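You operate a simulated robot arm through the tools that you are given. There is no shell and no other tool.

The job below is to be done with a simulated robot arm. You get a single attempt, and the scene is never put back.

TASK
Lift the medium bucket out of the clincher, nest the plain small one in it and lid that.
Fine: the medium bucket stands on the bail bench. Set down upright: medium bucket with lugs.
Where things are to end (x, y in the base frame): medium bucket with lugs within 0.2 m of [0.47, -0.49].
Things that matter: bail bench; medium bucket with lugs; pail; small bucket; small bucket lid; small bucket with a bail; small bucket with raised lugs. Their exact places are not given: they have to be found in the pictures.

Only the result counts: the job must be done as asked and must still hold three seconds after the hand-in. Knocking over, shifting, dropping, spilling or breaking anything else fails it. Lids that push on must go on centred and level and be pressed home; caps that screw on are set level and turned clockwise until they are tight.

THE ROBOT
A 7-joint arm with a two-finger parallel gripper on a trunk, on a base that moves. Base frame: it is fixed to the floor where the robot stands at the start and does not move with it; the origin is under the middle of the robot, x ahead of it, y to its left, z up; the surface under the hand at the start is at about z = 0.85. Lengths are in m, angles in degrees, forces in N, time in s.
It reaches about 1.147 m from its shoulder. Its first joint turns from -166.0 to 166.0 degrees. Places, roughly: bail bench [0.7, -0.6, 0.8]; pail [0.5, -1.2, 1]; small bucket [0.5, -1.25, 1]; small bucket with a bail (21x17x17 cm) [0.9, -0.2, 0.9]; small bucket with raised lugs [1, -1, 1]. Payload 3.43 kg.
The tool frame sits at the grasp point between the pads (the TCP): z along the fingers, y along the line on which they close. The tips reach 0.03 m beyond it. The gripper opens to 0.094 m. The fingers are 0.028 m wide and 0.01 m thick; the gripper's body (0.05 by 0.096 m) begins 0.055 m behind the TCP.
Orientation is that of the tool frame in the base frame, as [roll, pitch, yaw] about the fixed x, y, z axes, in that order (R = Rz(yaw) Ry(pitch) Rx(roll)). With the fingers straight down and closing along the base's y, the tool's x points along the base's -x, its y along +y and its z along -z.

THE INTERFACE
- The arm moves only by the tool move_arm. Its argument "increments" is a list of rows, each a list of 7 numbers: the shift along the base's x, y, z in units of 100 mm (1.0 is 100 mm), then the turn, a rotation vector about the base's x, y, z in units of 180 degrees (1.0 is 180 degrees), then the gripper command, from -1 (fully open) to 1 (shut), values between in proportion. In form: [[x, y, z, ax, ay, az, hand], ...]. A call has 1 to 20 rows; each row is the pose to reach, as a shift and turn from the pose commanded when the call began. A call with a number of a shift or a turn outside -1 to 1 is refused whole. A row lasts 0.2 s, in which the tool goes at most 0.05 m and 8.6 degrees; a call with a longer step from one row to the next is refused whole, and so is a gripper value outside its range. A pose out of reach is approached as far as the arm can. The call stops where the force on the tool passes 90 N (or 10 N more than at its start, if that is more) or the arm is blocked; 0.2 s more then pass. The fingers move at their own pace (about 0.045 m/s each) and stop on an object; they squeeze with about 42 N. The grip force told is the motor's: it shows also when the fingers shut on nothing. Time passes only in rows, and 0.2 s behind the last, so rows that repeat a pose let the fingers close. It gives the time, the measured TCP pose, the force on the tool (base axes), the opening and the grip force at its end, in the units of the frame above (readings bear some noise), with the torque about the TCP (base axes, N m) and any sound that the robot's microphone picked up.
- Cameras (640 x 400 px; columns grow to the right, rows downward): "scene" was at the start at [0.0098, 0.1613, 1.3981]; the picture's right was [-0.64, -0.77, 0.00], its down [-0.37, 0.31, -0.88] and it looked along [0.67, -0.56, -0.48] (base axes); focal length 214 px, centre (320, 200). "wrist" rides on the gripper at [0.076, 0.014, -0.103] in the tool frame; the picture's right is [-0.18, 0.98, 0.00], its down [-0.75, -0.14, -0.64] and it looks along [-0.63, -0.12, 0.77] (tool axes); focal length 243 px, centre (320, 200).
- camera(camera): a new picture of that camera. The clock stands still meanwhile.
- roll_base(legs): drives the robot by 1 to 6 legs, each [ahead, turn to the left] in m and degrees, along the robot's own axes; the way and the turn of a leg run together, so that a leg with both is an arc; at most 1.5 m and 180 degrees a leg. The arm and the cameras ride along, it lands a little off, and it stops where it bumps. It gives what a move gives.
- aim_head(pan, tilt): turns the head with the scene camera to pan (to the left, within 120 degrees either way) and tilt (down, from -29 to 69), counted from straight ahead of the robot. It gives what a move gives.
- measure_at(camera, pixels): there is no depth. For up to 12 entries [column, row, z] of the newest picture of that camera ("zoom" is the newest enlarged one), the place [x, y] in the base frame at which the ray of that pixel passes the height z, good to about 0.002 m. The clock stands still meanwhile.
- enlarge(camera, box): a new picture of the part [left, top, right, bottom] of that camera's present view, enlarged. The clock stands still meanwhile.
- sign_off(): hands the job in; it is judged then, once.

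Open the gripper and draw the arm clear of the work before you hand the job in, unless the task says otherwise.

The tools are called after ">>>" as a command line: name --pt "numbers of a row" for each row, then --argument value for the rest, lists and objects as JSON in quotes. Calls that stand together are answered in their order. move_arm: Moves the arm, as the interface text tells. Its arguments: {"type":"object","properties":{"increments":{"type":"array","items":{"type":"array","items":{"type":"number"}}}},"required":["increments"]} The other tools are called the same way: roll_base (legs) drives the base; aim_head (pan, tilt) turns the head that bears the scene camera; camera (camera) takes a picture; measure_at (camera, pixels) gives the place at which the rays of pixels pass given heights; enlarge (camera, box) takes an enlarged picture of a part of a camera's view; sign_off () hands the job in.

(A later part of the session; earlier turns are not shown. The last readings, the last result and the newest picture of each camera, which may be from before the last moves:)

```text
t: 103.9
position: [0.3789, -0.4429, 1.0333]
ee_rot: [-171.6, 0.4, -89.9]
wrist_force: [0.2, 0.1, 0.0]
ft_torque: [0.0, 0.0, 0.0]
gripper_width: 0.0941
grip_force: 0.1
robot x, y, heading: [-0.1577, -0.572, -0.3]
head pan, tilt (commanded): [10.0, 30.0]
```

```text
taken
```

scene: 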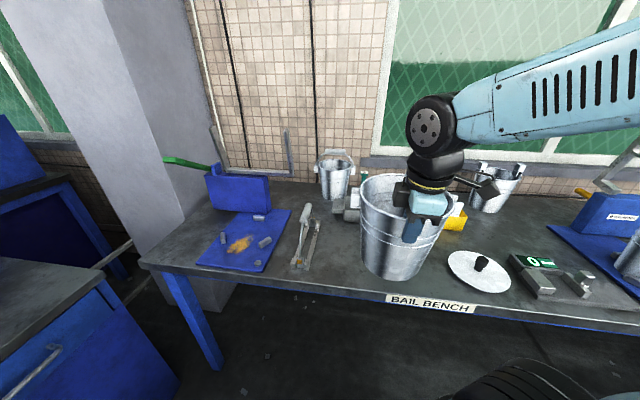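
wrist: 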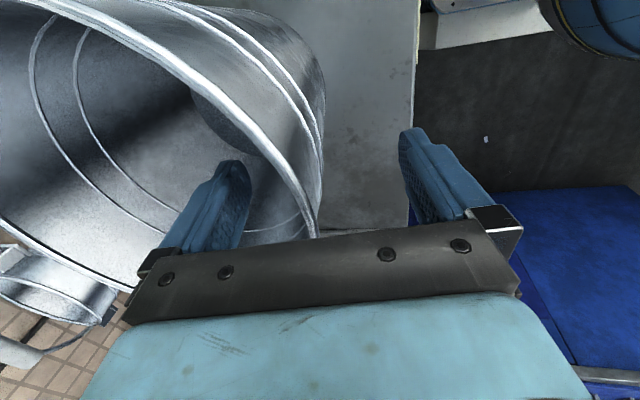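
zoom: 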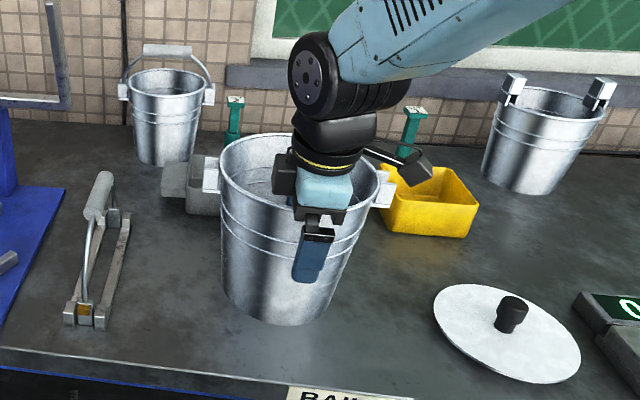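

The bucket stands freely on the bench. I draw the hand up along the finger direction.

>>> move_arm --pt "-0.05 0 0.33 0 0 0 -1" --pt "-0.1 0 0.66 0 0 0 -1" --pt "-0.15 0 1.0 0 0 0 -1"

>>> move_arm --pt "-0.05 0 0.33 0 0 0 -1" --pt "-0.1 0 0.66 0 0 0 -1" --pt "-0.15 0 1.0 0 0 0 -1"

>>> move_arm --pt "-0.1 -0.1 0.33 0 0.016 0 -1" --pt "-0.2 -0.2 0.66 0 0.032 0 -1" --pt "-0.3 -0.3 1.0 0 0.047 0 -1"

>>> camera --camera "wrist"

>>> camera --camera "scene"

```text
t: 104.7
position: [0.3652, -0.4427, 1.1343]
ee_rot: [-171.6, 0.5, -89.9]
wrist_force: [0.9, -0.1, 0.3]
ft_torque: [-0.01, 0.02, -0.02]
gripper_width: 0.0941
grip_force: 0.2
robot x, y, heading: [-0.157, -0.5738, -0.6]
head pan, tilt (commanded): [10.0, 30.0]
```

```text
t: 105.5
position: [0.3501, -0.4449, 1.2346]
ee_rot: [-171.6, 0.5, -89.9]
wrist_force: [0.1, -0.3, -0.1]
ft_torque: [-0.03, 0.03, 0.02]
gripper_width: 0.0939
grip_force: 0.0
robot x, y, heading: [-0.1546, -0.5706, -0.5]
head pan, tilt (commanded): [10.0, 30.0]
```

```text
t: 106.3
position: [0.3192, -0.4729, 1.335]
ee_rot: [180.0, 0.6, -89.9]
wrist_force: [0.6, 0.4, 0.2]
ft_torque: [-0.02, 0.03, 0.03]
gripper_width: 0.0943
grip_force: 0.0
robot x, y, heading: [-0.154, -0.5735, -0.8]
head pan, tilt (commanded): [10.0, 30.0]
```

```text
taken
```

wrist: 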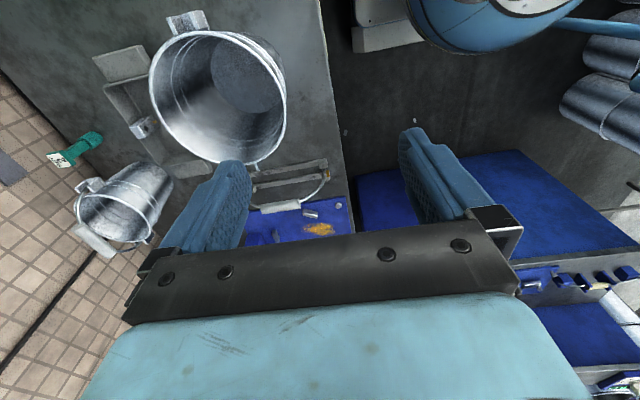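

```text
taken
```

scene: 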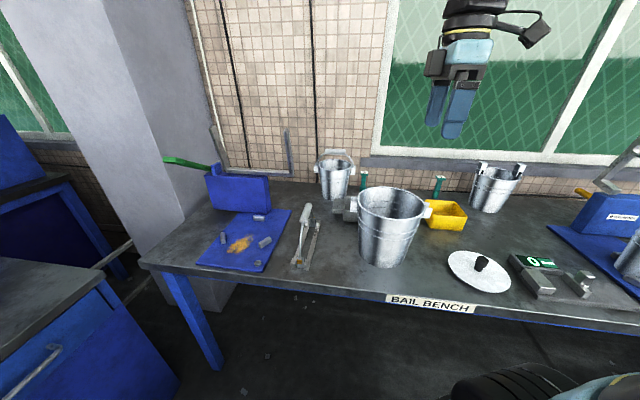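

The medium bucket stands at about (0.475,-0.44). I measure its rim precisely (z≈1.058) with the wrist and scene views.

>>> enlarge --camera "wrist" --box '[120, 0, 320, 180]'

>>> measure_at --camera "wrist" --pixels '[[150, 85, 1.058], [287, 115, 1.058], [205, 31, 1.058], [238, 163, 1.058], [172, 45, 1.058], [260, 60, 1.058], [185, 140, 1.058], [276, 148, 1.058]]'

>>> enlarge --camera "scene" --box '[330, 160, 450, 280]'

>>> measure_at --camera "scene" --pixels '[[356, 205, 1.058], [425, 205, 1.058], [390, 188, 1.058], [392, 222, 1.058], [370, 262, 0.85], [407, 262, 0.85], [388, 268, 0.85]]'

```text
2.22 times, centred on (220, 90) of wrist
```

zoom: 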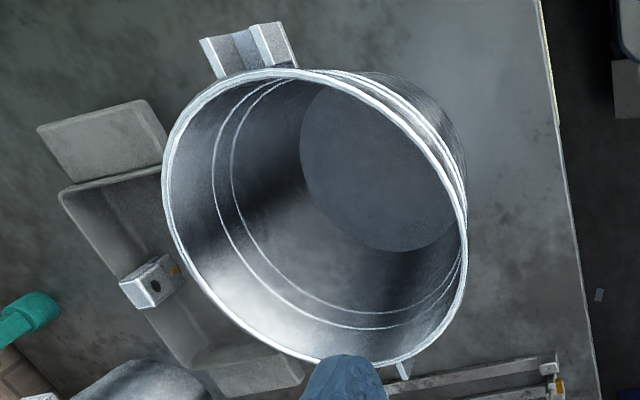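

```text
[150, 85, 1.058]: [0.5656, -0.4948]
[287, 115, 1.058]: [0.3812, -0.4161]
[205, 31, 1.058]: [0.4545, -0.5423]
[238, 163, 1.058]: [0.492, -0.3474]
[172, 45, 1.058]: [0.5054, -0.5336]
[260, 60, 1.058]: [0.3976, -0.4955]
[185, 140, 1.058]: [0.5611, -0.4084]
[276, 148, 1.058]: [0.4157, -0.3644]
```

```text
3.33 times, centred on (390, 220) of scene
```

zoom: 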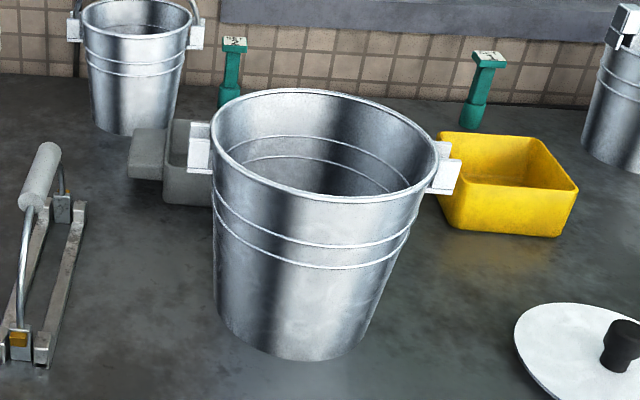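

```text
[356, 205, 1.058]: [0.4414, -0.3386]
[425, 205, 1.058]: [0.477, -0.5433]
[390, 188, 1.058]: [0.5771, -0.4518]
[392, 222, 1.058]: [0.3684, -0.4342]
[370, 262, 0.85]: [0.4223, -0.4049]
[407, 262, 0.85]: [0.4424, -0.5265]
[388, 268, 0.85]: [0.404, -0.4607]
```

I refine the rim fit with more carefully picked pixels from the enlarged picture.

>>> measure_at --camera "wrist" --pixels '[[148.8, 81, 1.058], [166, 42.7, 1.058], [206.5, 31.4, 1.058], [251.5, 49.5, 1.058], [286.2, 108, 1.058], [280.8, 135, 1.058], [256, 160.7, 1.058], [188.5, 146.3, 1.058], [159.2, 112.5, 1.058]]'

```text
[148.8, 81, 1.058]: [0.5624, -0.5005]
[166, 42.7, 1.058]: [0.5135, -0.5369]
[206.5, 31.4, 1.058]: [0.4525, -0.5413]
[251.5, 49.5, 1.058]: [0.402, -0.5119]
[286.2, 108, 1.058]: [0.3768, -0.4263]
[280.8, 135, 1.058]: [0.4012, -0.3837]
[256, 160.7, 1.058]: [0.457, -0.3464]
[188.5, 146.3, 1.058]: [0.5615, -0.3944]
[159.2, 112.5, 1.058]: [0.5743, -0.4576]
```

Medium centre ≈(0.476,-0.446), R≈0.10, rim z≈1.058. Now I rotate the hand back (-90°) so the fingers close along y, for gripping the small bucket on its +y rim.

>>> move_arm --pt "0 -0.05 0 0 0 -0.045 -1" --pt "0 -0.1 0 0 0 -0.09 -1" --pt "0 -0.15 0 0 0 -0.135 -1" --pt "0 -0.2 0 0 0 -0.18 -1" --pt "0 -0.3 0 0 0 -0.225 -1" --pt "0 -0.4 0 0 0 -0.27 -1" --pt "0 -0.5 0 0 0 -0.315 -1" --pt "0 -0.6 0 0 0 -0.36 -1" --pt "0 -0.7 0 0 0 -0.405 -1" --pt "0 -0.8 0 0 0 -0.45 -1" --pt "0 -1.0 0 0 0 -0.495 -1"

>>> move_arm --pt "0 -0.33 0 0 0 0 -1" --pt "0 -0.66 0 0 0 0 -1" --pt "0 -1.0 0 0 0 0 -1"

>>> camera --camera "wrist"

>>> camera --camera "scene"

```text
t: 108.7
position: [0.3196, -0.5731, 1.3329]
ee_rot: [179.9, 0.6, -179.2]
wrist_force: [-0.4, 0.3, 0.5]
ft_torque: [0.02, 0.0, -0.01]
gripper_width: 0.0938
grip_force: 0.0
robot x, y, heading: [-0.1558, -0.5702, -0.6]
head pan, tilt (commanded): [10.0, 30.0]
```

```text
t: 109.5
position: [0.3195, -0.6725, 1.3327]
ee_rot: [179.8, 0.6, -179.1]
wrist_force: [-0.6, 0.6, 0.5]
ft_torque: [0.0, -0.03, 0.0]
gripper_width: 0.0942
grip_force: 0.1
robot x, y, heading: [-0.1553, -0.5709, -0.6]
head pan, tilt (commanded): [10.0, 30.0]
```

```text
taken
```

wrist: 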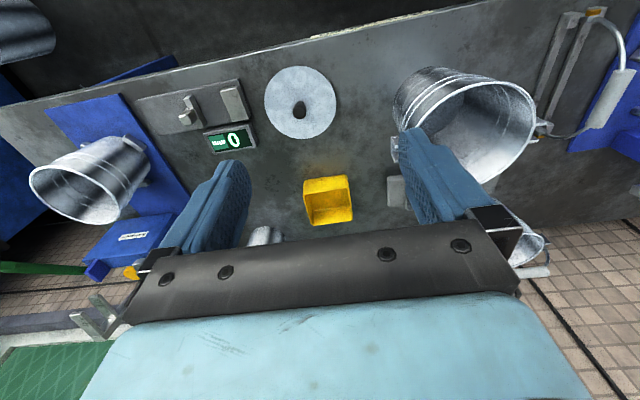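

```text
taken
```

scene: 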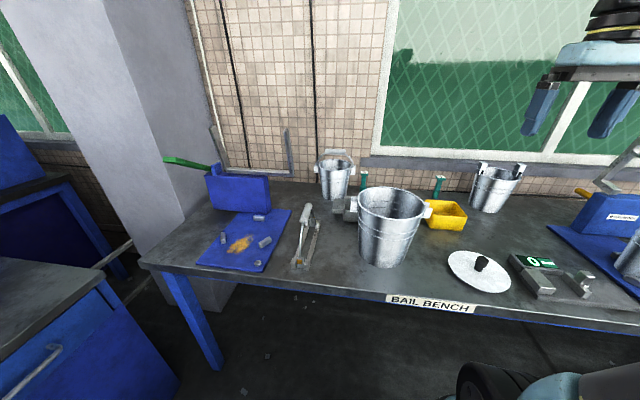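

The lid is right in view (300,102); I enlarge and measure it now for later.

>>> enlarge --camera "wrist" --box '[240, 50, 360, 150]'

>>> measure_at --camera "wrist" --pixels '[[264, 100, 0.86], [337, 102, 0.86], [300, 66, 0.86], [302, 139, 0.86], [300, 102, 0.86], [300, 112, 0.9], [300, 112, 0.91]]'

>>> enlarge --camera "scene" --box '[430, 230, 530, 310]'

>>> measure_at --camera "zoom" --pixels '[[320, 200, 0.86]]'

```text
4.00 times, centred on (300, 100) of wrist
```

zoom: 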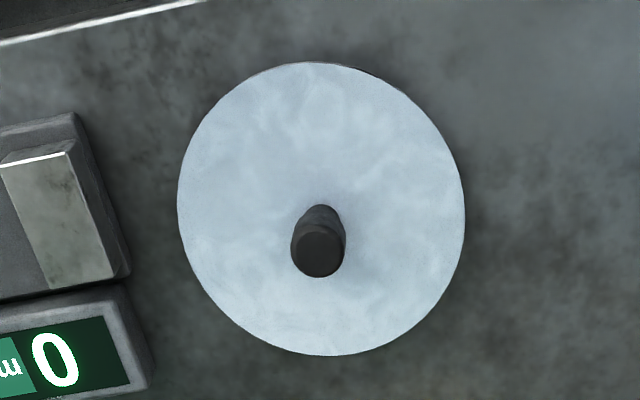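

```text
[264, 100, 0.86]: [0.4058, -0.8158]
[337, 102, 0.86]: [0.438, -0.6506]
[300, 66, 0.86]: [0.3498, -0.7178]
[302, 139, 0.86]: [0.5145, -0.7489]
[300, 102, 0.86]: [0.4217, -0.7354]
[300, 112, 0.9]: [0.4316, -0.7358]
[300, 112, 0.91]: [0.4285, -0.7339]
```

```text
5.00 times, centred on (480, 270) of scene
```

zoom: 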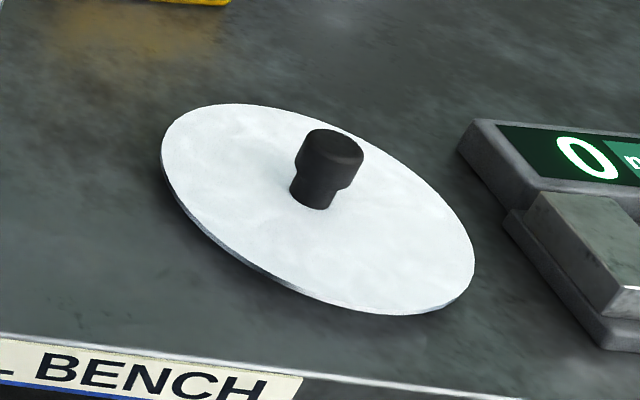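

```text
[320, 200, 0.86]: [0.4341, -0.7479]
```

Lid Ø≈0.168, centre ≈(0.432,-0.733), with a black knob. I go on to the small bucket.

>>> move_arm --pt "0 -0.33 0 0 0 0 -1" --pt "0 -0.66 0 0 0 0 -1" --pt "0 -1.0 0 0 0 0 -1"

>>> move_arm --pt "0 -0.33 0 0 0 0 -1" --pt "0 -0.66 0 0 0 0 -1" --pt "0 -1.0 0 0 0 0 -1"

>>> move_arm --pt "0 -0.33 0 0 0 0 -1" --pt "0 -0.66 0 0 0 0 -1" --pt "0 -1.0 0 0 0 0 -1"

>>> move_arm --pt "0 -0.33 -0.1 0 0 0 -1" --pt "0 -0.66 -0.2 0 0 0 -1" --pt "0 -1.0 -0.3 0 0 0 -1"

>>> move_arm --pt "0 -0.33 -0.1 0 0 0 -1" --pt "0 -0.66 -0.2 0 0 0 -1" --pt "0 -1.0 -0.3 0 0 0 -1"

>>> camera --camera "wrist"

>>> enlarge --camera "wrist" --box '[220, 60, 420, 240]'

```text
t: 110.3
position: [0.3213, -0.7716, 1.3358]
ee_rot: [179.9, 0.5, -179.2]
wrist_force: [-0.6, -0.5, 0.1]
ft_torque: [0.01, -0.03, -0.02]
gripper_width: 0.0938
grip_force: 0.1
robot x, y, heading: [-0.1539, -0.5707, -0.3]
head pan, tilt (commanded): [10.0, 30.0]
```

```text
t: 111.1
position: [0.32, -0.8733, 1.334]
ee_rot: [179.9, 0.5, -178.9]
wrist_force: [-0.1, 0.5, 0.0]
ft_torque: [-0.04, -0.03, -0.02]
gripper_width: 0.0942
grip_force: 0.1
robot x, y, heading: [-0.1557, -0.573, -0.7]
head pan, tilt (commanded): [10.0, 30.0]
```

```text
t: 111.9
position: [0.3189, -0.9748, 1.3348]
ee_rot: [179.8, 0.5, -179.1]
wrist_force: [0.5, 0.1, 0.5]
ft_torque: [-0.03, -0.03, 0.01]
gripper_width: 0.0943
grip_force: 0.0
robot x, y, heading: [-0.1539, -0.5739, -0.6]
head pan, tilt (commanded): [10.0, 30.0]
```

```text
t: 112.7
position: [0.3203, -1.0713, 1.3048]
ee_rot: [-179.9, 0.6, -179.1]
wrist_force: [0.7, -0.4, -0.1]
ft_torque: [-0.05, 0.01, 0.04]
gripper_width: 0.0938
grip_force: 0.2
robot x, y, heading: [-0.1525, -0.5712, -0.6]
head pan, tilt (commanded): [10.0, 30.0]
```

```text
t: 113.5
position: [0.321, -1.1727, 1.2751]
ee_rot: [-180.0, 0.7, -179.1]
wrist_force: [-0.2, 0.0, 0.1]
ft_torque: [-0.05, 0.0, -0.04]
gripper_width: 0.0943
grip_force: 0.1
robot x, y, heading: [-0.1529, -0.5731, -0.5]
head pan, tilt (commanded): [10.0, 30.0]
```

```text
taken
```

wrist: 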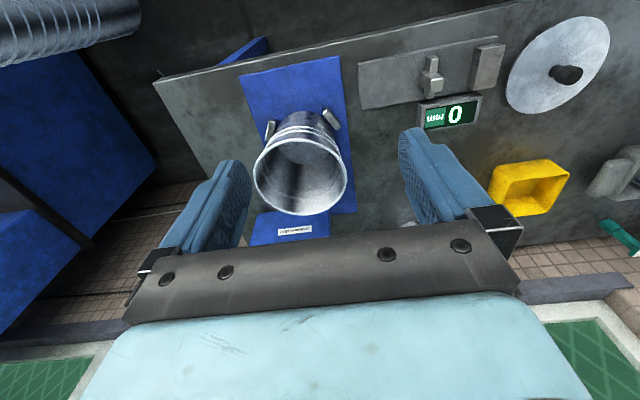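

```text
2.22 times, centred on (320, 150) of wrist
```

zoom: 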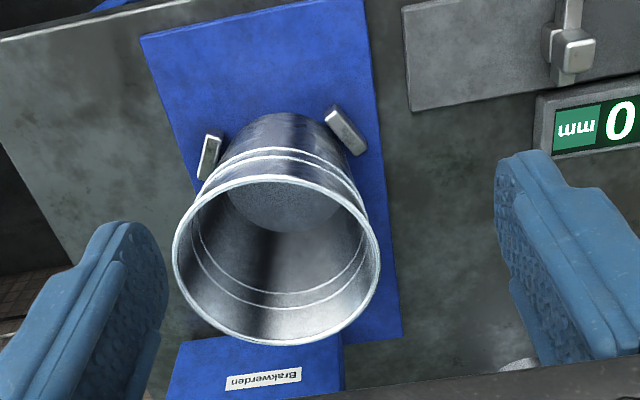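

I measure the small bucket's rim from this second position for triangulation.

>>> measure_at --camera "wrist" --pixels '[[253.3, 170.3, 1.03], [347, 172.5, 1.03], [293.9, 139.2, 1.03], [306.5, 213.1, 1.03], [253.3, 170.3, 1.05], [347, 172.5, 1.05], [293.9, 139.2, 1.05], [306.5, 213.1, 1.05], [299, 112, 0.865]]'

>>> aim_head --pan -60 --tilt 25

>>> camera --camera "scene"

```text
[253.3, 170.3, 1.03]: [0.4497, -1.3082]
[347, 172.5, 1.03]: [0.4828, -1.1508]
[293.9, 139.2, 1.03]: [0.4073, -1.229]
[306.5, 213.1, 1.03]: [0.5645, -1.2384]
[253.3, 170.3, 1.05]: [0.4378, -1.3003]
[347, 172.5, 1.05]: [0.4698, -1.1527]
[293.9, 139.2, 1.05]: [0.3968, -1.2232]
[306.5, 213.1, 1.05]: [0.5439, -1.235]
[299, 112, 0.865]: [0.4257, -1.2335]
```

```text
t: 114.9
position: [0.3219, -1.1731, 1.274]
ee_rot: [179.9, 0.5, -179.1]
wrist_force: [0.0, 0.0, -0.1]
ft_torque: [0.0, -0.02, 0.01]
gripper_width: 0.0939
grip_force: 0.0
robot x, y, heading: [-0.1568, -0.5723, -0.5]
head pan, tilt (commanded): [-60.0, 25.0]
```

```text
taken
```

scene: 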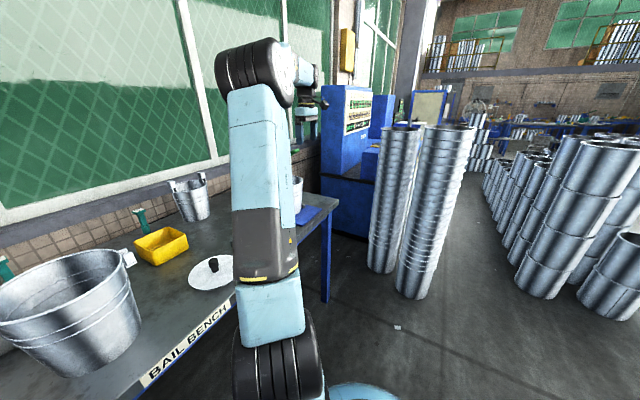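

Small rim: centre ≈(0.486,-1.233), R≈0.0795, z≈1.03. I move over its +y rim with the fingers tilted 8.5° along the wall.

>>> move_arm --pt "0.33 0.1 0 -0.016 0 0 -1" --pt "0.66 0.2 0 -0.032 0 0 -1" --pt "1.0 0.36 0 -0.047 0 0 -1"

>>> move_arm --pt "0.3 0 -0.3 0 0 0 -1" --pt "0.5 0 -0.6 0 0 0 -1" --pt "0.65 0 -1.0 0 0 0 -1"

>>> camera --camera "wrist"

>>> enlarge --camera "wrist" --box '[80, 0, 440, 240]'

```text
t: 115.7
position: [0.4206, -1.1374, 1.2737]
ee_rot: [-171.6, 0.3, -179.2]
wrist_force: [0.5, 0.2, -1.1]
ft_torque: [0.02, -0.05, 0.03]
gripper_width: 0.0941
grip_force: 0.0
robot x, y, heading: [-0.1569, -0.5744, -0.3]
head pan, tilt (commanded): [-60.0, 25.0]
```

```text
t: 116.5
position: [0.4855, -1.1333, 1.1731]
ee_rot: [-171.7, 0.4, -179.0]
wrist_force: [-0.3, -0.1, 1.1]
ft_torque: [-0.06, -0.01, 0.03]
gripper_width: 0.094
grip_force: 0.0
robot x, y, heading: [-0.1575, -0.5733, -0.3]
head pan, tilt (commanded): [-60.0, 25.0]
```

```text
taken
```

wrist: 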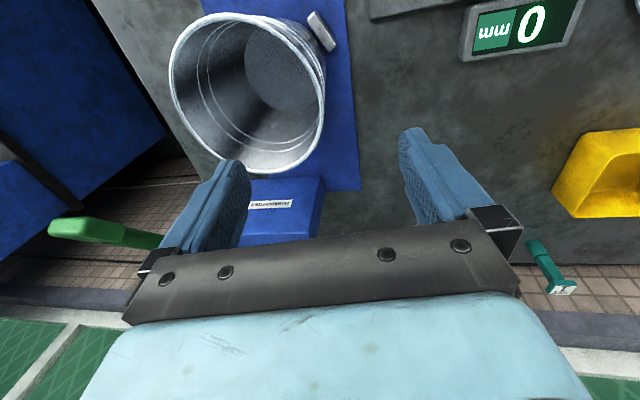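

```text
1.67 times, centred on (260, 120) of wrist
```

zoom: 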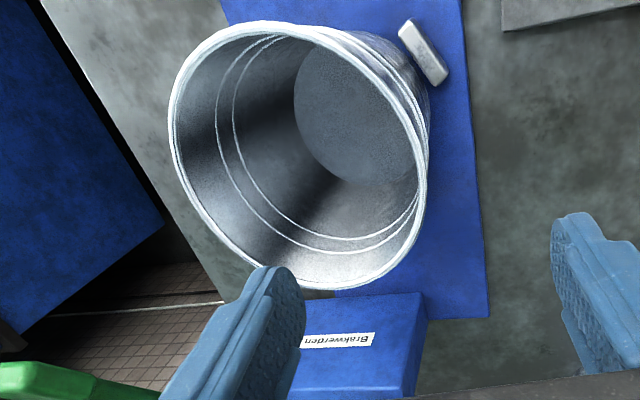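

I re-triangulate the rim from this closer view at 1.02–1.04.

>>> measure_at --camera "wrist" --pixels '[[168.8, 72, 1.02], [324.8, 114, 1.02], [227, 13.2, 1.02], [248, 174, 1.02], [168.8, 72, 1.03], [324.8, 114, 1.03], [227, 13.2, 1.03], [248, 174, 1.03], [168.8, 72, 1.04], [324.8, 114, 1.04], [227, 13.2, 1.04], [248, 174, 1.04]]'

```text
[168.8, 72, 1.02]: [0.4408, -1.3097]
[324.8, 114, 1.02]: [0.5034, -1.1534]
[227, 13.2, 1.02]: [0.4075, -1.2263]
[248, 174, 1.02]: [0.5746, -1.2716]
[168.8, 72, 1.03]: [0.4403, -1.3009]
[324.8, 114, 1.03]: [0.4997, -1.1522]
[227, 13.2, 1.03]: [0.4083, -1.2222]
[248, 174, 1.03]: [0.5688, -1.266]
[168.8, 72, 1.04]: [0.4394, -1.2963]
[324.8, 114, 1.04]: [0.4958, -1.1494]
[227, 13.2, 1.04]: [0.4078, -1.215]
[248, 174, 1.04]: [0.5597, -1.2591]
```

The +y rim edge is at y≈-1.152. I descend along the tilted direction to TCP z≈1.03 in two stages, looking in between.

>>> move_arm --pt "0 -0.05 -0.33 0 0 0 -1" --pt "0 -0.1 -0.66 0 0 0 -1" --pt "0 -0.15 -1.0 0 0 0 -1"

>>> camera --camera "wrist"

```text
t: 117.3
position: [0.4858, -1.1506, 1.0732]
ee_rot: [-171.6, 0.4, -179.0]
wrist_force: [-0.9, 0.0, 1.4]
ft_torque: [0.04, -0.01, -0.02]
gripper_width: 0.0942
grip_force: 0.0
robot x, y, heading: [-0.156, -0.5702, -0.6]
head pan, tilt (commanded): [-60.0, 25.0]
```

```text
taken
```

wrist: 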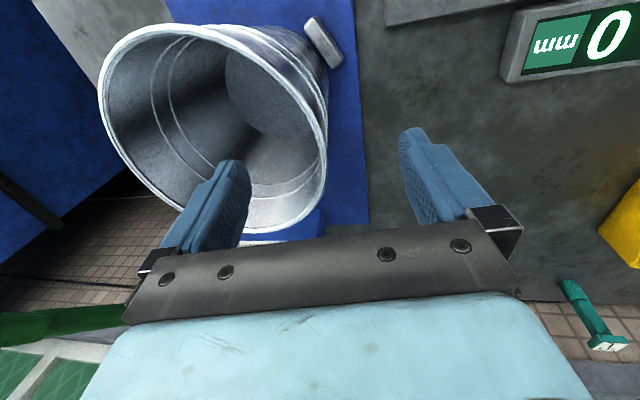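

The rim edge (327,150) is centred between fingers. I measure once more to pin down the rim height.

>>> measure_at --camera "wrist" --pixels '[[98, 95, 1.03], [328, 150, 1.03], [180, 24, 1.03], [98, 95, 1.04], [328, 150, 1.04], [180, 24, 1.04], [98, 95, 1.02], [328, 150, 1.02], [180, 24, 1.02]]'

```text
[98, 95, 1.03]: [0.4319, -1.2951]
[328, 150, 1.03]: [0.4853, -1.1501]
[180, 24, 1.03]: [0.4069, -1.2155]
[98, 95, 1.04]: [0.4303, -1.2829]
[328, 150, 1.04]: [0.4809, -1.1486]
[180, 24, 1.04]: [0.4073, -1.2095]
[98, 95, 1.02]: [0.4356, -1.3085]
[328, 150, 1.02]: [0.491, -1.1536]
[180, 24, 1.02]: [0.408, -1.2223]
```

Rim comes out at z≈1.02, R≈0.080, centre (0.488,-1.2325). I descend to TCP z≈1.017 and close the gripper.

>>> move_arm --pt "0.01 -0.03 -0.28 0 0 0 -1" --pt "0.02 -0.055 -0.56 0 0 0 -1" --pt "0.02 -0.055 -0.56 0 0 0 -1"

>>> camera --camera "wrist"

>>> move_arm --pt "0 0 0 0 0 0 1" --pt "0 0 0 0 0 0 1" --pt "0 0 0 0 0 0 1" --pt "0 0 0 0 0 0 1" --pt "0 0 0 0 0 0 1" --pt "0 0 0 0 0 0 1" --pt "0 0 0 0 0 0 1" --pt "0 0 0 0 0 0 1"

>>> camera --camera "wrist"

>>> enlarge --camera "wrist" --box '[230, 90, 420, 250]'

```text
t: 118.1
position: [0.4866, -1.158, 1.018]
ee_rot: [-171.6, 0.4, -179.0]
wrist_force: [-0.2, 0.1, 0.5]
ft_torque: [-0.01, -0.02, 0.03]
gripper_width: 0.0941
grip_force: 0.0
robot x, y, heading: [-0.1527, -0.5716, -0.4]
head pan, tilt (commanded): [-60.0, 25.0]
```

```text
taken
```

wrist: 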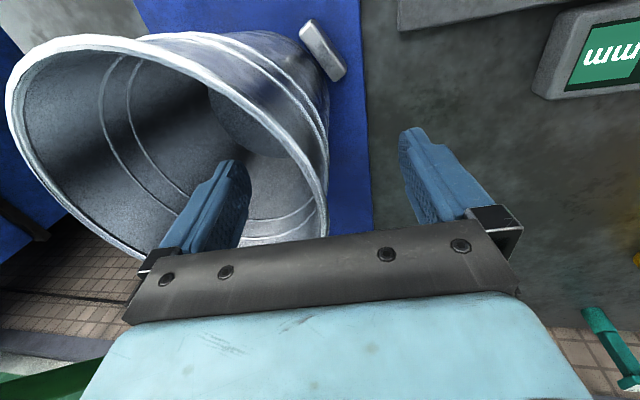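

```text
t: 119.9
position: [0.4876, -1.1573, 1.0179]
ee_rot: [-171.8, 0.3, -179.0]
wrist_force: [2.3, 6.9, -5.3]
ft_torque: [1.5, -0.36, 0.01]
gripper_width: 0.01
grip_force: 42.0
robot x, y, heading: [-0.1538, -0.5694, -0.7]
head pan, tilt (commanded): [-60.0, 25.0]
```

```text
taken
```

wrist: 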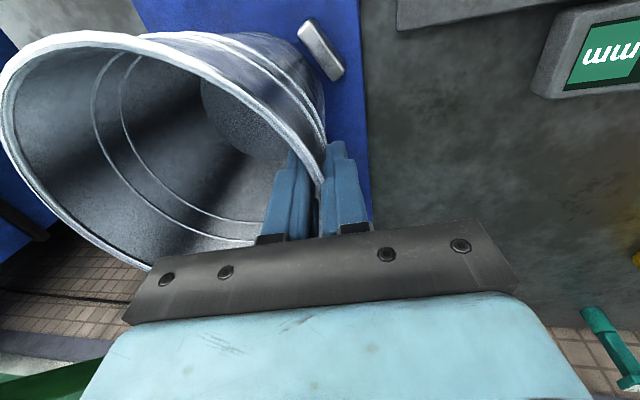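

```text
2.50 times, centred on (325, 170) of wrist
```

zoom: 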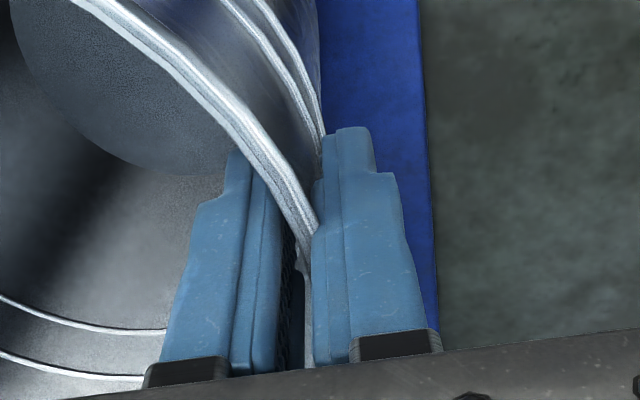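

Gripped (opening 0.010, 42 N). I lift the small bucket slowly out of its clincher.

>>> move_arm --pt "0 0 0.05 0 0 0 1" --pt "0 0 0.1 0 0 0 1" --pt "0 0 0.2 0 0 0 1" --pt "0 0 0.3 0 0 0 1" --pt "0 0 0.3 0 0 0 1"

>>> camera --camera "wrist"

>>> enlarge --camera "scene" --box '[240, 60, 400, 240]'

```text
t: 121.1
position: [0.487, -1.1567, 1.0472]
ee_rot: [-171.7, 0.3, -178.9]
wrist_force: [-0.3, 0.1, -3.4]
ft_torque: [0.29, 0.01, -0.03]
gripper_width: 0.0097
grip_force: 41.5
robot x, y, heading: [-0.1539, -0.573, -0.2]
head pan, tilt (commanded): [-60.0, 25.0]
```

```text
taken
```

wrist: 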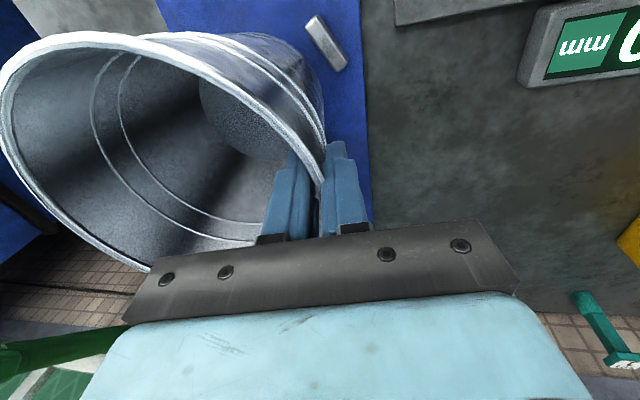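

```text
2.22 times, centred on (320, 150) of scene
```

zoom: 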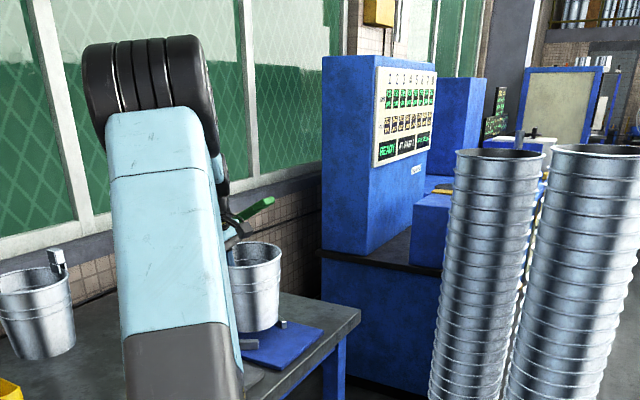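

The small bucket hangs steady (3.4 N). I lift it well above the medium bucket's rim height before traversing.

>>> move_arm --pt "0 0 0.33 0 0 0 1" --pt "0 0 0.66 0 0 0 1" --pt "0 0 1.0 0 0 0 1"

>>> move_arm --pt "0 0 0.33 0 0 0 1" --pt "0 0 0.66 0 0 0 1" --pt "0 0 1.0 0 0 0 1"

>>> move_arm --pt "0 0.2 0.2 0 0 0 1" --pt "0 0.5 0.4 0 0 0 1" --pt "0 0.8 0.6 0 0 0 1" --pt "0 1.0 0.6 0 0 0 1"

>>> camera --camera "wrist"

>>> enlarge --camera "scene" --box '[200, 40, 440, 260]'

```text
t: 121.9
position: [0.487, -1.159, 1.1487]
ee_rot: [-171.8, 0.3, -178.9]
wrist_force: [0.7, -0.3, -3.5]
ft_torque: [0.28, 0.02, -0.01]
gripper_width: 0.0095
grip_force: 41.7
robot x, y, heading: [-0.1536, -0.5733, -0.6]
head pan, tilt (commanded): [-60.0, 25.0]
```

```text
t: 122.7
position: [0.4871, -1.1568, 1.2479]
ee_rot: [-171.7, 0.3, -179.0]
wrist_force: [-0.3, -0.4, -3.3]
ft_torque: [0.32, 0.02, 0.0]
gripper_width: 0.0099
grip_force: 42.0
robot x, y, heading: [-0.1569, -0.5729, -0.7]
head pan, tilt (commanded): [-60.0, 25.0]
```

```text
t: 123.7
position: [0.4876, -1.0567, 1.3067]
ee_rot: [-171.6, 0.4, -179.1]
wrist_force: [-0.9, -0.6, -3.6]
ft_torque: [0.31, -0.02, 0.0]
gripper_width: 0.0101
grip_force: 42.0
robot x, y, heading: [-0.1533, -0.5713, -0.7]
head pan, tilt (commanded): [-60.0, 25.0]
```

```text
taken
```

wrist: 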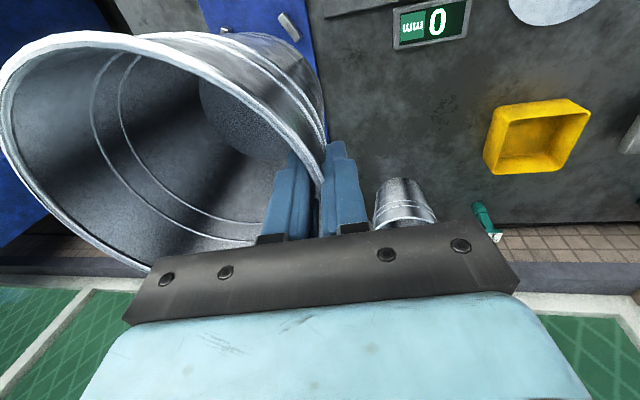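

```text
1.82 times, centred on (320, 150) of scene
```

zoom: 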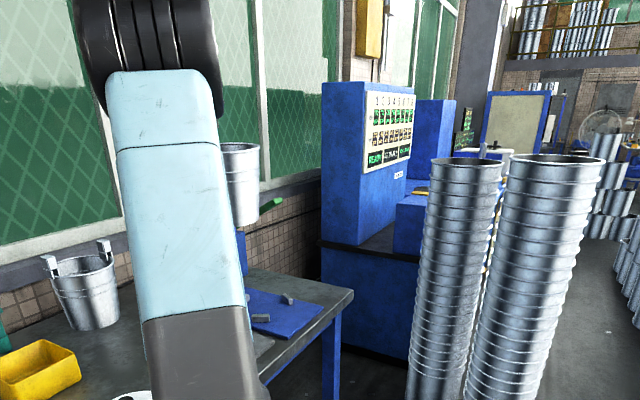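

The far clincher is empty now and the small bucket rides level. I traverse +y toward the medium bucket.

>>> move_arm --pt "0 0.33 0 0 0 0 1" --pt "0 0.66 0 0 0 0 1" --pt "0 1.0 0 0 0 0 1"

>>> move_arm --pt "0 0.33 0 0 0 0 1" --pt "0 0.66 0 0 0 0 1" --pt "0 1.0 0 0 0 0 1"

>>> move_arm --pt "0 0.33 0 0 0 0 1" --pt "0 0.66 0 0 0 0 1" --pt "0 1.0 0 0 0 0 1"

>>> move_arm --pt "0 0.33 0 0 0 0 1" --pt "0 0.66 0 0 0 0 1" --pt "0 1.0 0 0 0 0 1"

>>> move_arm --pt "0 0.33 0 0 0 0 1" --pt "0 0.66 0 0 0 0 1" --pt "0 1.0 0 0 0 0 1"

>>> aim_head --pan 0 --tilt 20

>>> camera --camera "scene"

>>> camera --camera "wrist"

```text
t: 124.5
position: [0.4864, -0.9577, 1.3062]
ee_rot: [-171.7, 0.3, -179.0]
wrist_force: [0.2, -1.1, -4.0]
ft_torque: [0.29, 0.01, -0.02]
gripper_width: 0.0098
grip_force: 42.0
robot x, y, heading: [-0.1577, -0.5705, -0.6]
head pan, tilt (commanded): [-60.0, 25.0]
```

```text
t: 125.3
position: [0.4866, -0.8576, 1.3073]
ee_rot: [-171.5, 0.4, -179.1]
wrist_force: [0.1, -0.6, -3.2]
ft_torque: [0.31, 0.01, -0.05]
gripper_width: 0.01
grip_force: 42.3
robot x, y, heading: [-0.1557, -0.5725, -0.4]
head pan, tilt (commanded): [-60.0, 25.0]
```

```text
t: 126.1
position: [0.4867, -0.7591, 1.3085]
ee_rot: [-171.7, 0.2, -179.0]
wrist_force: [0.9, -0.4, -3.9]
ft_torque: [0.28, -0.01, -0.02]
gripper_width: 0.0096
grip_force: 41.8
robot x, y, heading: [-0.1558, -0.5758, -0.6]
head pan, tilt (commanded): [-60.0, 25.0]
```

```text
t: 126.9
position: [0.4852, -0.6578, 1.308]
ee_rot: [-171.6, 0.3, -179.1]
wrist_force: [-0.2, -0.5, -3.2]
ft_torque: [0.31, 0.03, -0.03]
gripper_width: 0.0097
grip_force: 42.1
robot x, y, heading: [-0.1561, -0.5712, -0.4]
head pan, tilt (commanded): [-60.0, 25.0]
```

```text
t: 127.7
position: [0.4874, -0.5576, 1.3089]
ee_rot: [-171.6, 0.3, -179.0]
wrist_force: [1.0, -0.1, -3.8]
ft_torque: [0.33, 0.02, -0.03]
gripper_width: 0.0096
grip_force: 42.1
robot x, y, heading: [-0.1564, -0.5736, -0.5]
head pan, tilt (commanded): [-60.0, 25.0]
```

```text
t: 129.0
position: [0.4868, -0.5575, 1.3083]
ee_rot: [-171.6, 0.5, -179.0]
wrist_force: [0.8, 0.6, -4.3]
ft_torque: [0.26, 0.0, -0.03]
gripper_width: 0.0097
grip_force: 41.8
robot x, y, heading: [-0.1535, -0.5713, -0.6]
head pan, tilt (commanded): [0.0, 20.0]
```

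```text
taken
```

scene: 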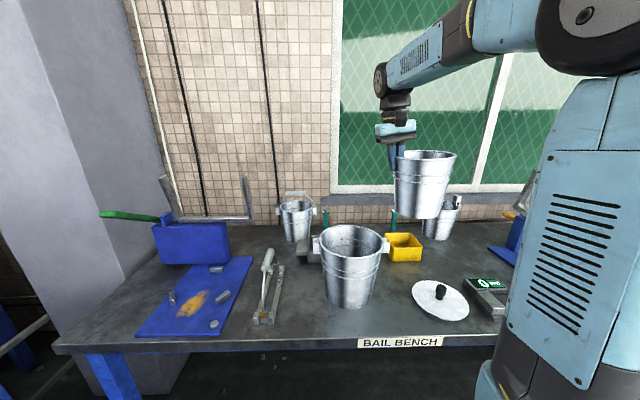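

```text
taken
```

wrist: 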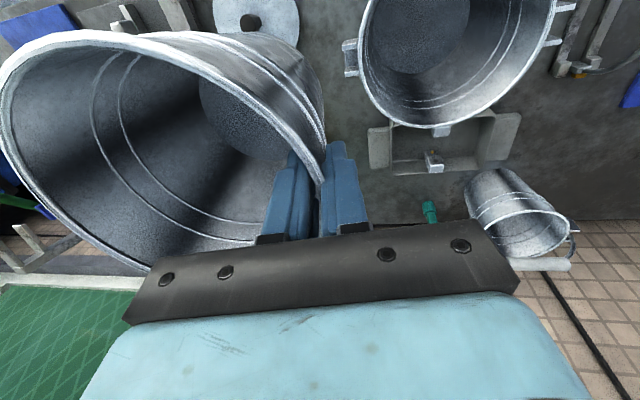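

The small bucket is beside/above the medium one. I enlarge to check its tilt and position.

>>> enlarge --camera "scene" --box '[300, 120, 480, 320]'

>>> measure_at --camera "wrist" --pixels '[[1, 90, 1.31], [75, 34, 1.31], [140, 40, 1.31], [30, 50, 1.31], [355, 50, 1.058], [440, 127, 1.058], [550, 30, 1.058], [375, 100, 1.058], [500, 95, 1.058]]'

```text
2.00 times, centred on (390, 220) of scene
```

zoom: 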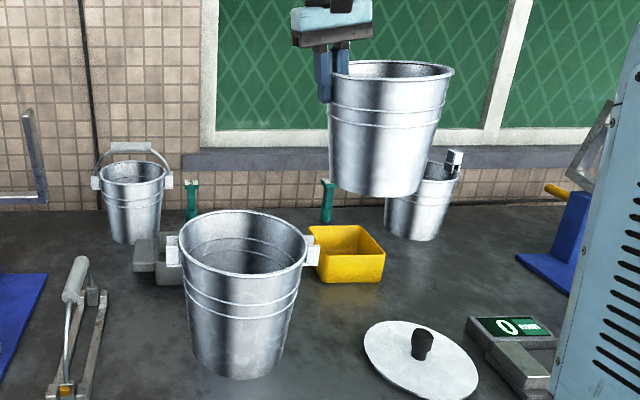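

```text
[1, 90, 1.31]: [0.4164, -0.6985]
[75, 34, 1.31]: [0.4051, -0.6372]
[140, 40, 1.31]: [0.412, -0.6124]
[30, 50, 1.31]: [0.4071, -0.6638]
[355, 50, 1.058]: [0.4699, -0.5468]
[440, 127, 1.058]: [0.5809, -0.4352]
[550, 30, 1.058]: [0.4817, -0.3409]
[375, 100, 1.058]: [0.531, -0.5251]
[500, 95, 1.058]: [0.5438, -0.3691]
```

I check positions in the scene view with measure_at: medium rim and the small bucket's rim/bottom edges.

>>> measure_at --scene "scene" --camera "scene" --pixels '[[321, 243, 1.058], [389, 243, 1.058], [355, 225, 1.058], [355, 258, 1.058], [457, 156, 1.31], [426, 150, 1.31], [426, 160, 1.31], [441, 213, 1.155], [394, 208, 1.155], [418, 218, 1.155]]'

```text
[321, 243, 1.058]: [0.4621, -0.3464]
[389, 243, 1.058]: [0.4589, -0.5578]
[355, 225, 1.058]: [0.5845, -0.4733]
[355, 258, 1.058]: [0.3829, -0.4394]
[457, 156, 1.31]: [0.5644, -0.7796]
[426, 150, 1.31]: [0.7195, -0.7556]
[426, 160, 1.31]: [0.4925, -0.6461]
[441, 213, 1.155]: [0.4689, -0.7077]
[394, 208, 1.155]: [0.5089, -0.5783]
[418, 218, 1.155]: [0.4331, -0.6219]
```

The small bucket is upright; its centre is ~0.078 m to -y of the TCP. I move it above the medium bucket (centre ≈(0.477,-0.446)), offset ~3 mm to -y to leave room for the outer finger.

>>> move_arm --pt "-0.03 0.33 0 0 0 0 1" --pt "-0.06 0.66 0 0 0 0 1" --pt "-0.1 1.0 0 0 0 0 1"

>>> move_arm --pt "0 0.3 0 0 0 0 1" --pt "0 0.6 0 0 0 0 1" --pt "0 0.85 0 0 0 0 1" --pt "0 0.85 0 0 0 0 1"

>>> camera --camera "wrist"

>>> aim_head --pan -5 --tilt 25

>>> camera --camera "scene"

>>> enlarge --camera "scene" --box '[270, 90, 430, 290]'

```text
t: 129.8
position: [0.4747, -0.4572, 1.3087]
ee_rot: [-171.7, 0.3, -179.0]
wrist_force: [0.4, -1.1, -4.1]
ft_torque: [0.31, 0.02, -0.01]
gripper_width: 0.0097
grip_force: 41.7
robot x, y, heading: [-0.1575, -0.5697, -0.5]
head pan, tilt (commanded): [0.0, 20.0]
```

```text
t: 130.8
position: [0.4751, -0.3729, 1.3095]
ee_rot: [-171.7, 0.4, -179.1]
wrist_force: [0.2, -0.7, -3.1]
ft_torque: [0.33, -0.01, 0.03]
gripper_width: 0.0094
grip_force: 42.0
robot x, y, heading: [-0.1539, -0.5758, -0.6]
head pan, tilt (commanded): [0.0, 20.0]
```

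```text
taken
```

wrist: 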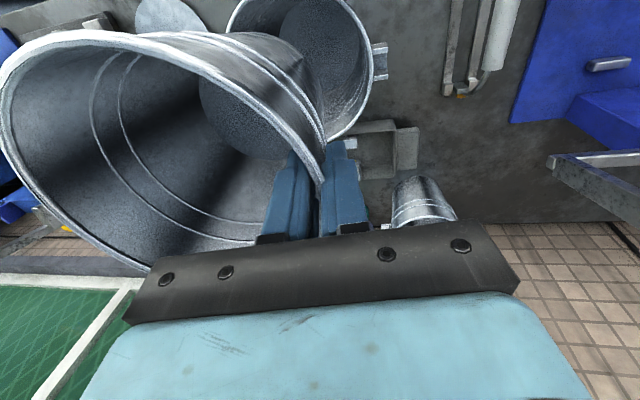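

```text
t: 131.4
position: [0.4748, -0.3728, 1.3088]
ee_rot: [-171.6, 0.3, -179.0]
wrist_force: [0.0, 0.2, -2.9]
ft_torque: [0.29, -0.01, 0.05]
gripper_width: 0.0097
grip_force: 42.1
robot x, y, heading: [-0.1529, -0.5756, -0.5]
head pan, tilt (commanded): [-5.0, 25.0]
```

```text
taken
```

scene: 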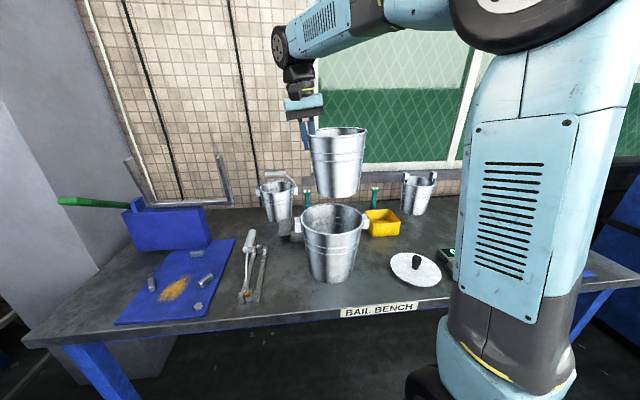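

```text
2.00 times, centred on (350, 190) of scene
```

zoom: 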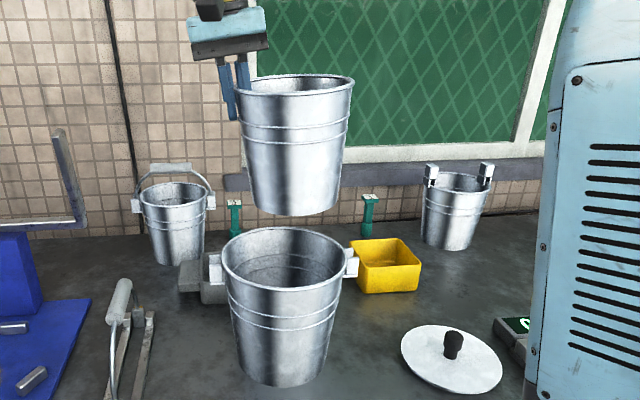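

The small bucket hangs above the medium one in line. I lower it 0.09 m until its bottom is just about at the medium rim and check alignment.

>>> move_arm --pt "0 0 -0.25 0 0 0 1" --pt "0 0 -0.5 0 0 0 1" --pt "0 0 -0.75 0 0 0 1" --pt "0 0 -0.9 0 0 0 1"

>>> enlarge --camera "scene" --box '[270, 90, 430, 290]'

>>> camera --camera "wrist"

```text
t: 132.4
position: [0.4766, -0.3724, 1.2145]
ee_rot: [-171.6, 0.3, -179.0]
wrist_force: [-0.8, -0.4, -3.4]
ft_torque: [0.29, -0.03, 0.02]
gripper_width: 0.0097
grip_force: 41.7
robot x, y, heading: [-0.1558, -0.5728, -0.4]
head pan, tilt (commanded): [-5.0, 25.0]
```

```text
2.00 times, centred on (350, 190) of scene
```

zoom: 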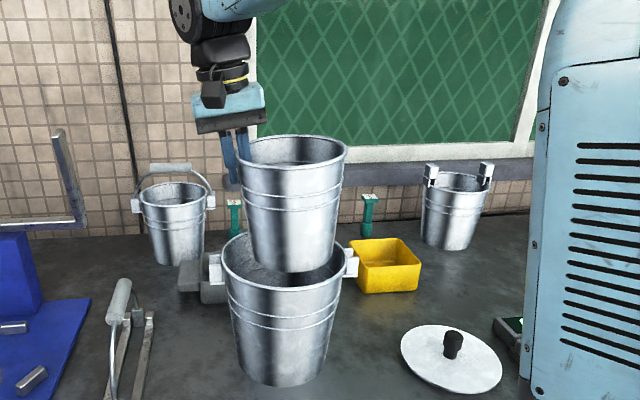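

```text
taken
```

wrist: 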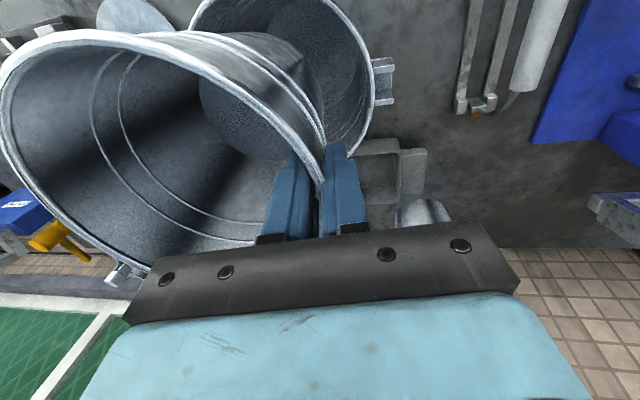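

I enlarge further: the small bucket's bottom seems shifted to the right (−y) within the medium rim, suggesting ~3° tilt.

>>> enlarge --camera "scene" --box '[295, 140, 375, 240]'

>>> enlarge --camera "scene" --box '[295, 195, 375, 295]'

```text
4.00 times, centred on (335, 190) of scene
```

zoom: 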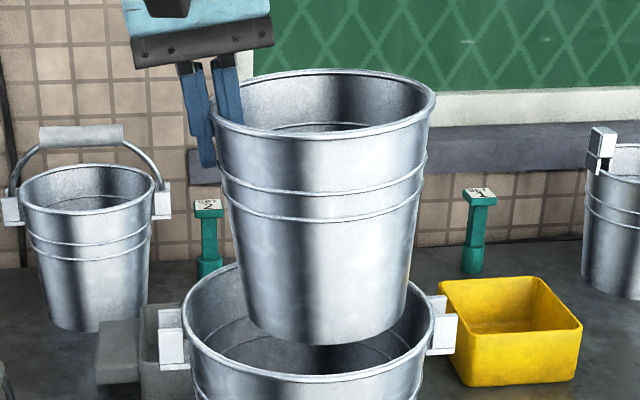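

```text
4.00 times, centred on (335, 245) of scene
```

zoom: 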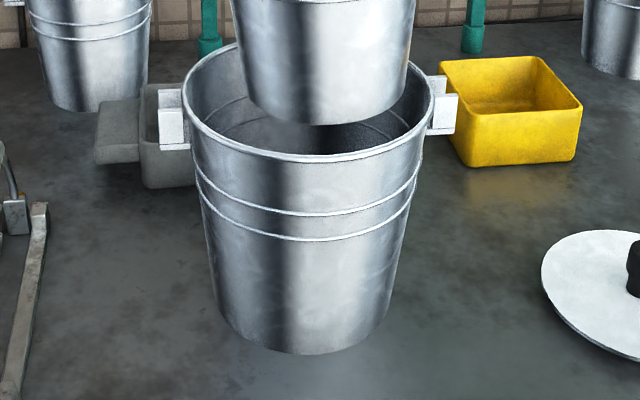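

Zoom shows the rim tilted ~3° (right side high) and the small centre ~8 mm right of the medium's. I rotate the hand +3° about x to level it and shift +4 mm in y.

>>> move_arm --pt "0.01 0.02 0 0.008 0 0 1" --pt "0.02 0.04 0 0.0167 0 0 1" --pt "0.02 0.04 0 0.0167 0 0 1"

>>> enlarge --camera "scene" --box '[295, 140, 375, 240]'

>>> camera --camera "wrist"

```text
t: 133.2
position: [0.4786, -0.3677, 1.2166]
ee_rot: [-174.7, 0.5, -179.0]
wrist_force: [-0.7, -0.5, -3.5]
ft_torque: [0.21, 0.0, 0.02]
gripper_width: 0.01
grip_force: 42.3
robot x, y, heading: [-0.1515, -0.5747, -0.6]
head pan, tilt (commanded): [-5.0, 25.0]
```

```text
4.00 times, centred on (335, 190) of scene
```

zoom: 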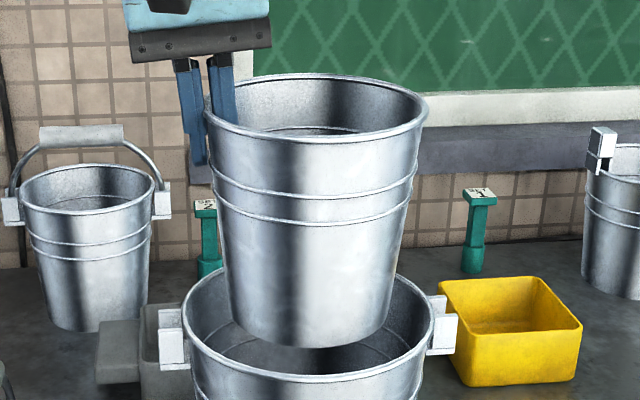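

```text
taken
```

wrist: 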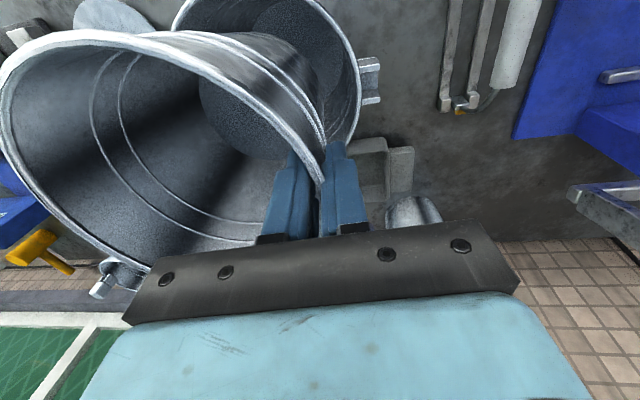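

Now the small bucket is level and ~2 mm right of concentric. I lower it 0.1 m into the medium bucket and watch the forces.

>>> move_arm --pt "0 -0.01 -0.2 0 0 0 1" --pt "0 -0.01 -0.4 0 0 0 1" --pt "0 -0.01 -0.6 0 0 0 1" --pt "0 -0.01 -0.8 0 0 0 1" --pt "0 -0.01 -1.0 0 0 0 1"

>>> enlarge --camera "scene" --box '[295, 170, 375, 270]'

>>> camera --camera "wrist"

```text
t: 134.4
position: [0.4785, -0.3676, 1.1172]
ee_rot: [-174.6, 0.4, -179.0]
wrist_force: [0.0, 0.2, -3.6]
ft_torque: [0.27, 0.01, 0.03]
gripper_width: 0.0101
grip_force: 41.7
robot x, y, heading: [-0.1546, -0.5764, -0.4]
head pan, tilt (commanded): [-5.0, 25.0]
```

```text
4.00 times, centred on (335, 220) of scene
```

zoom: 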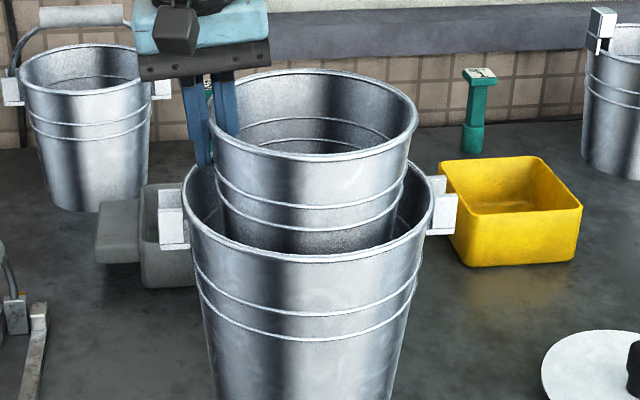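

```text
taken
```

wrist: 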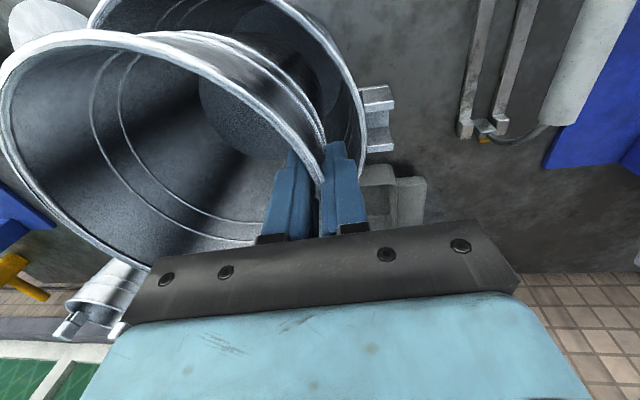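

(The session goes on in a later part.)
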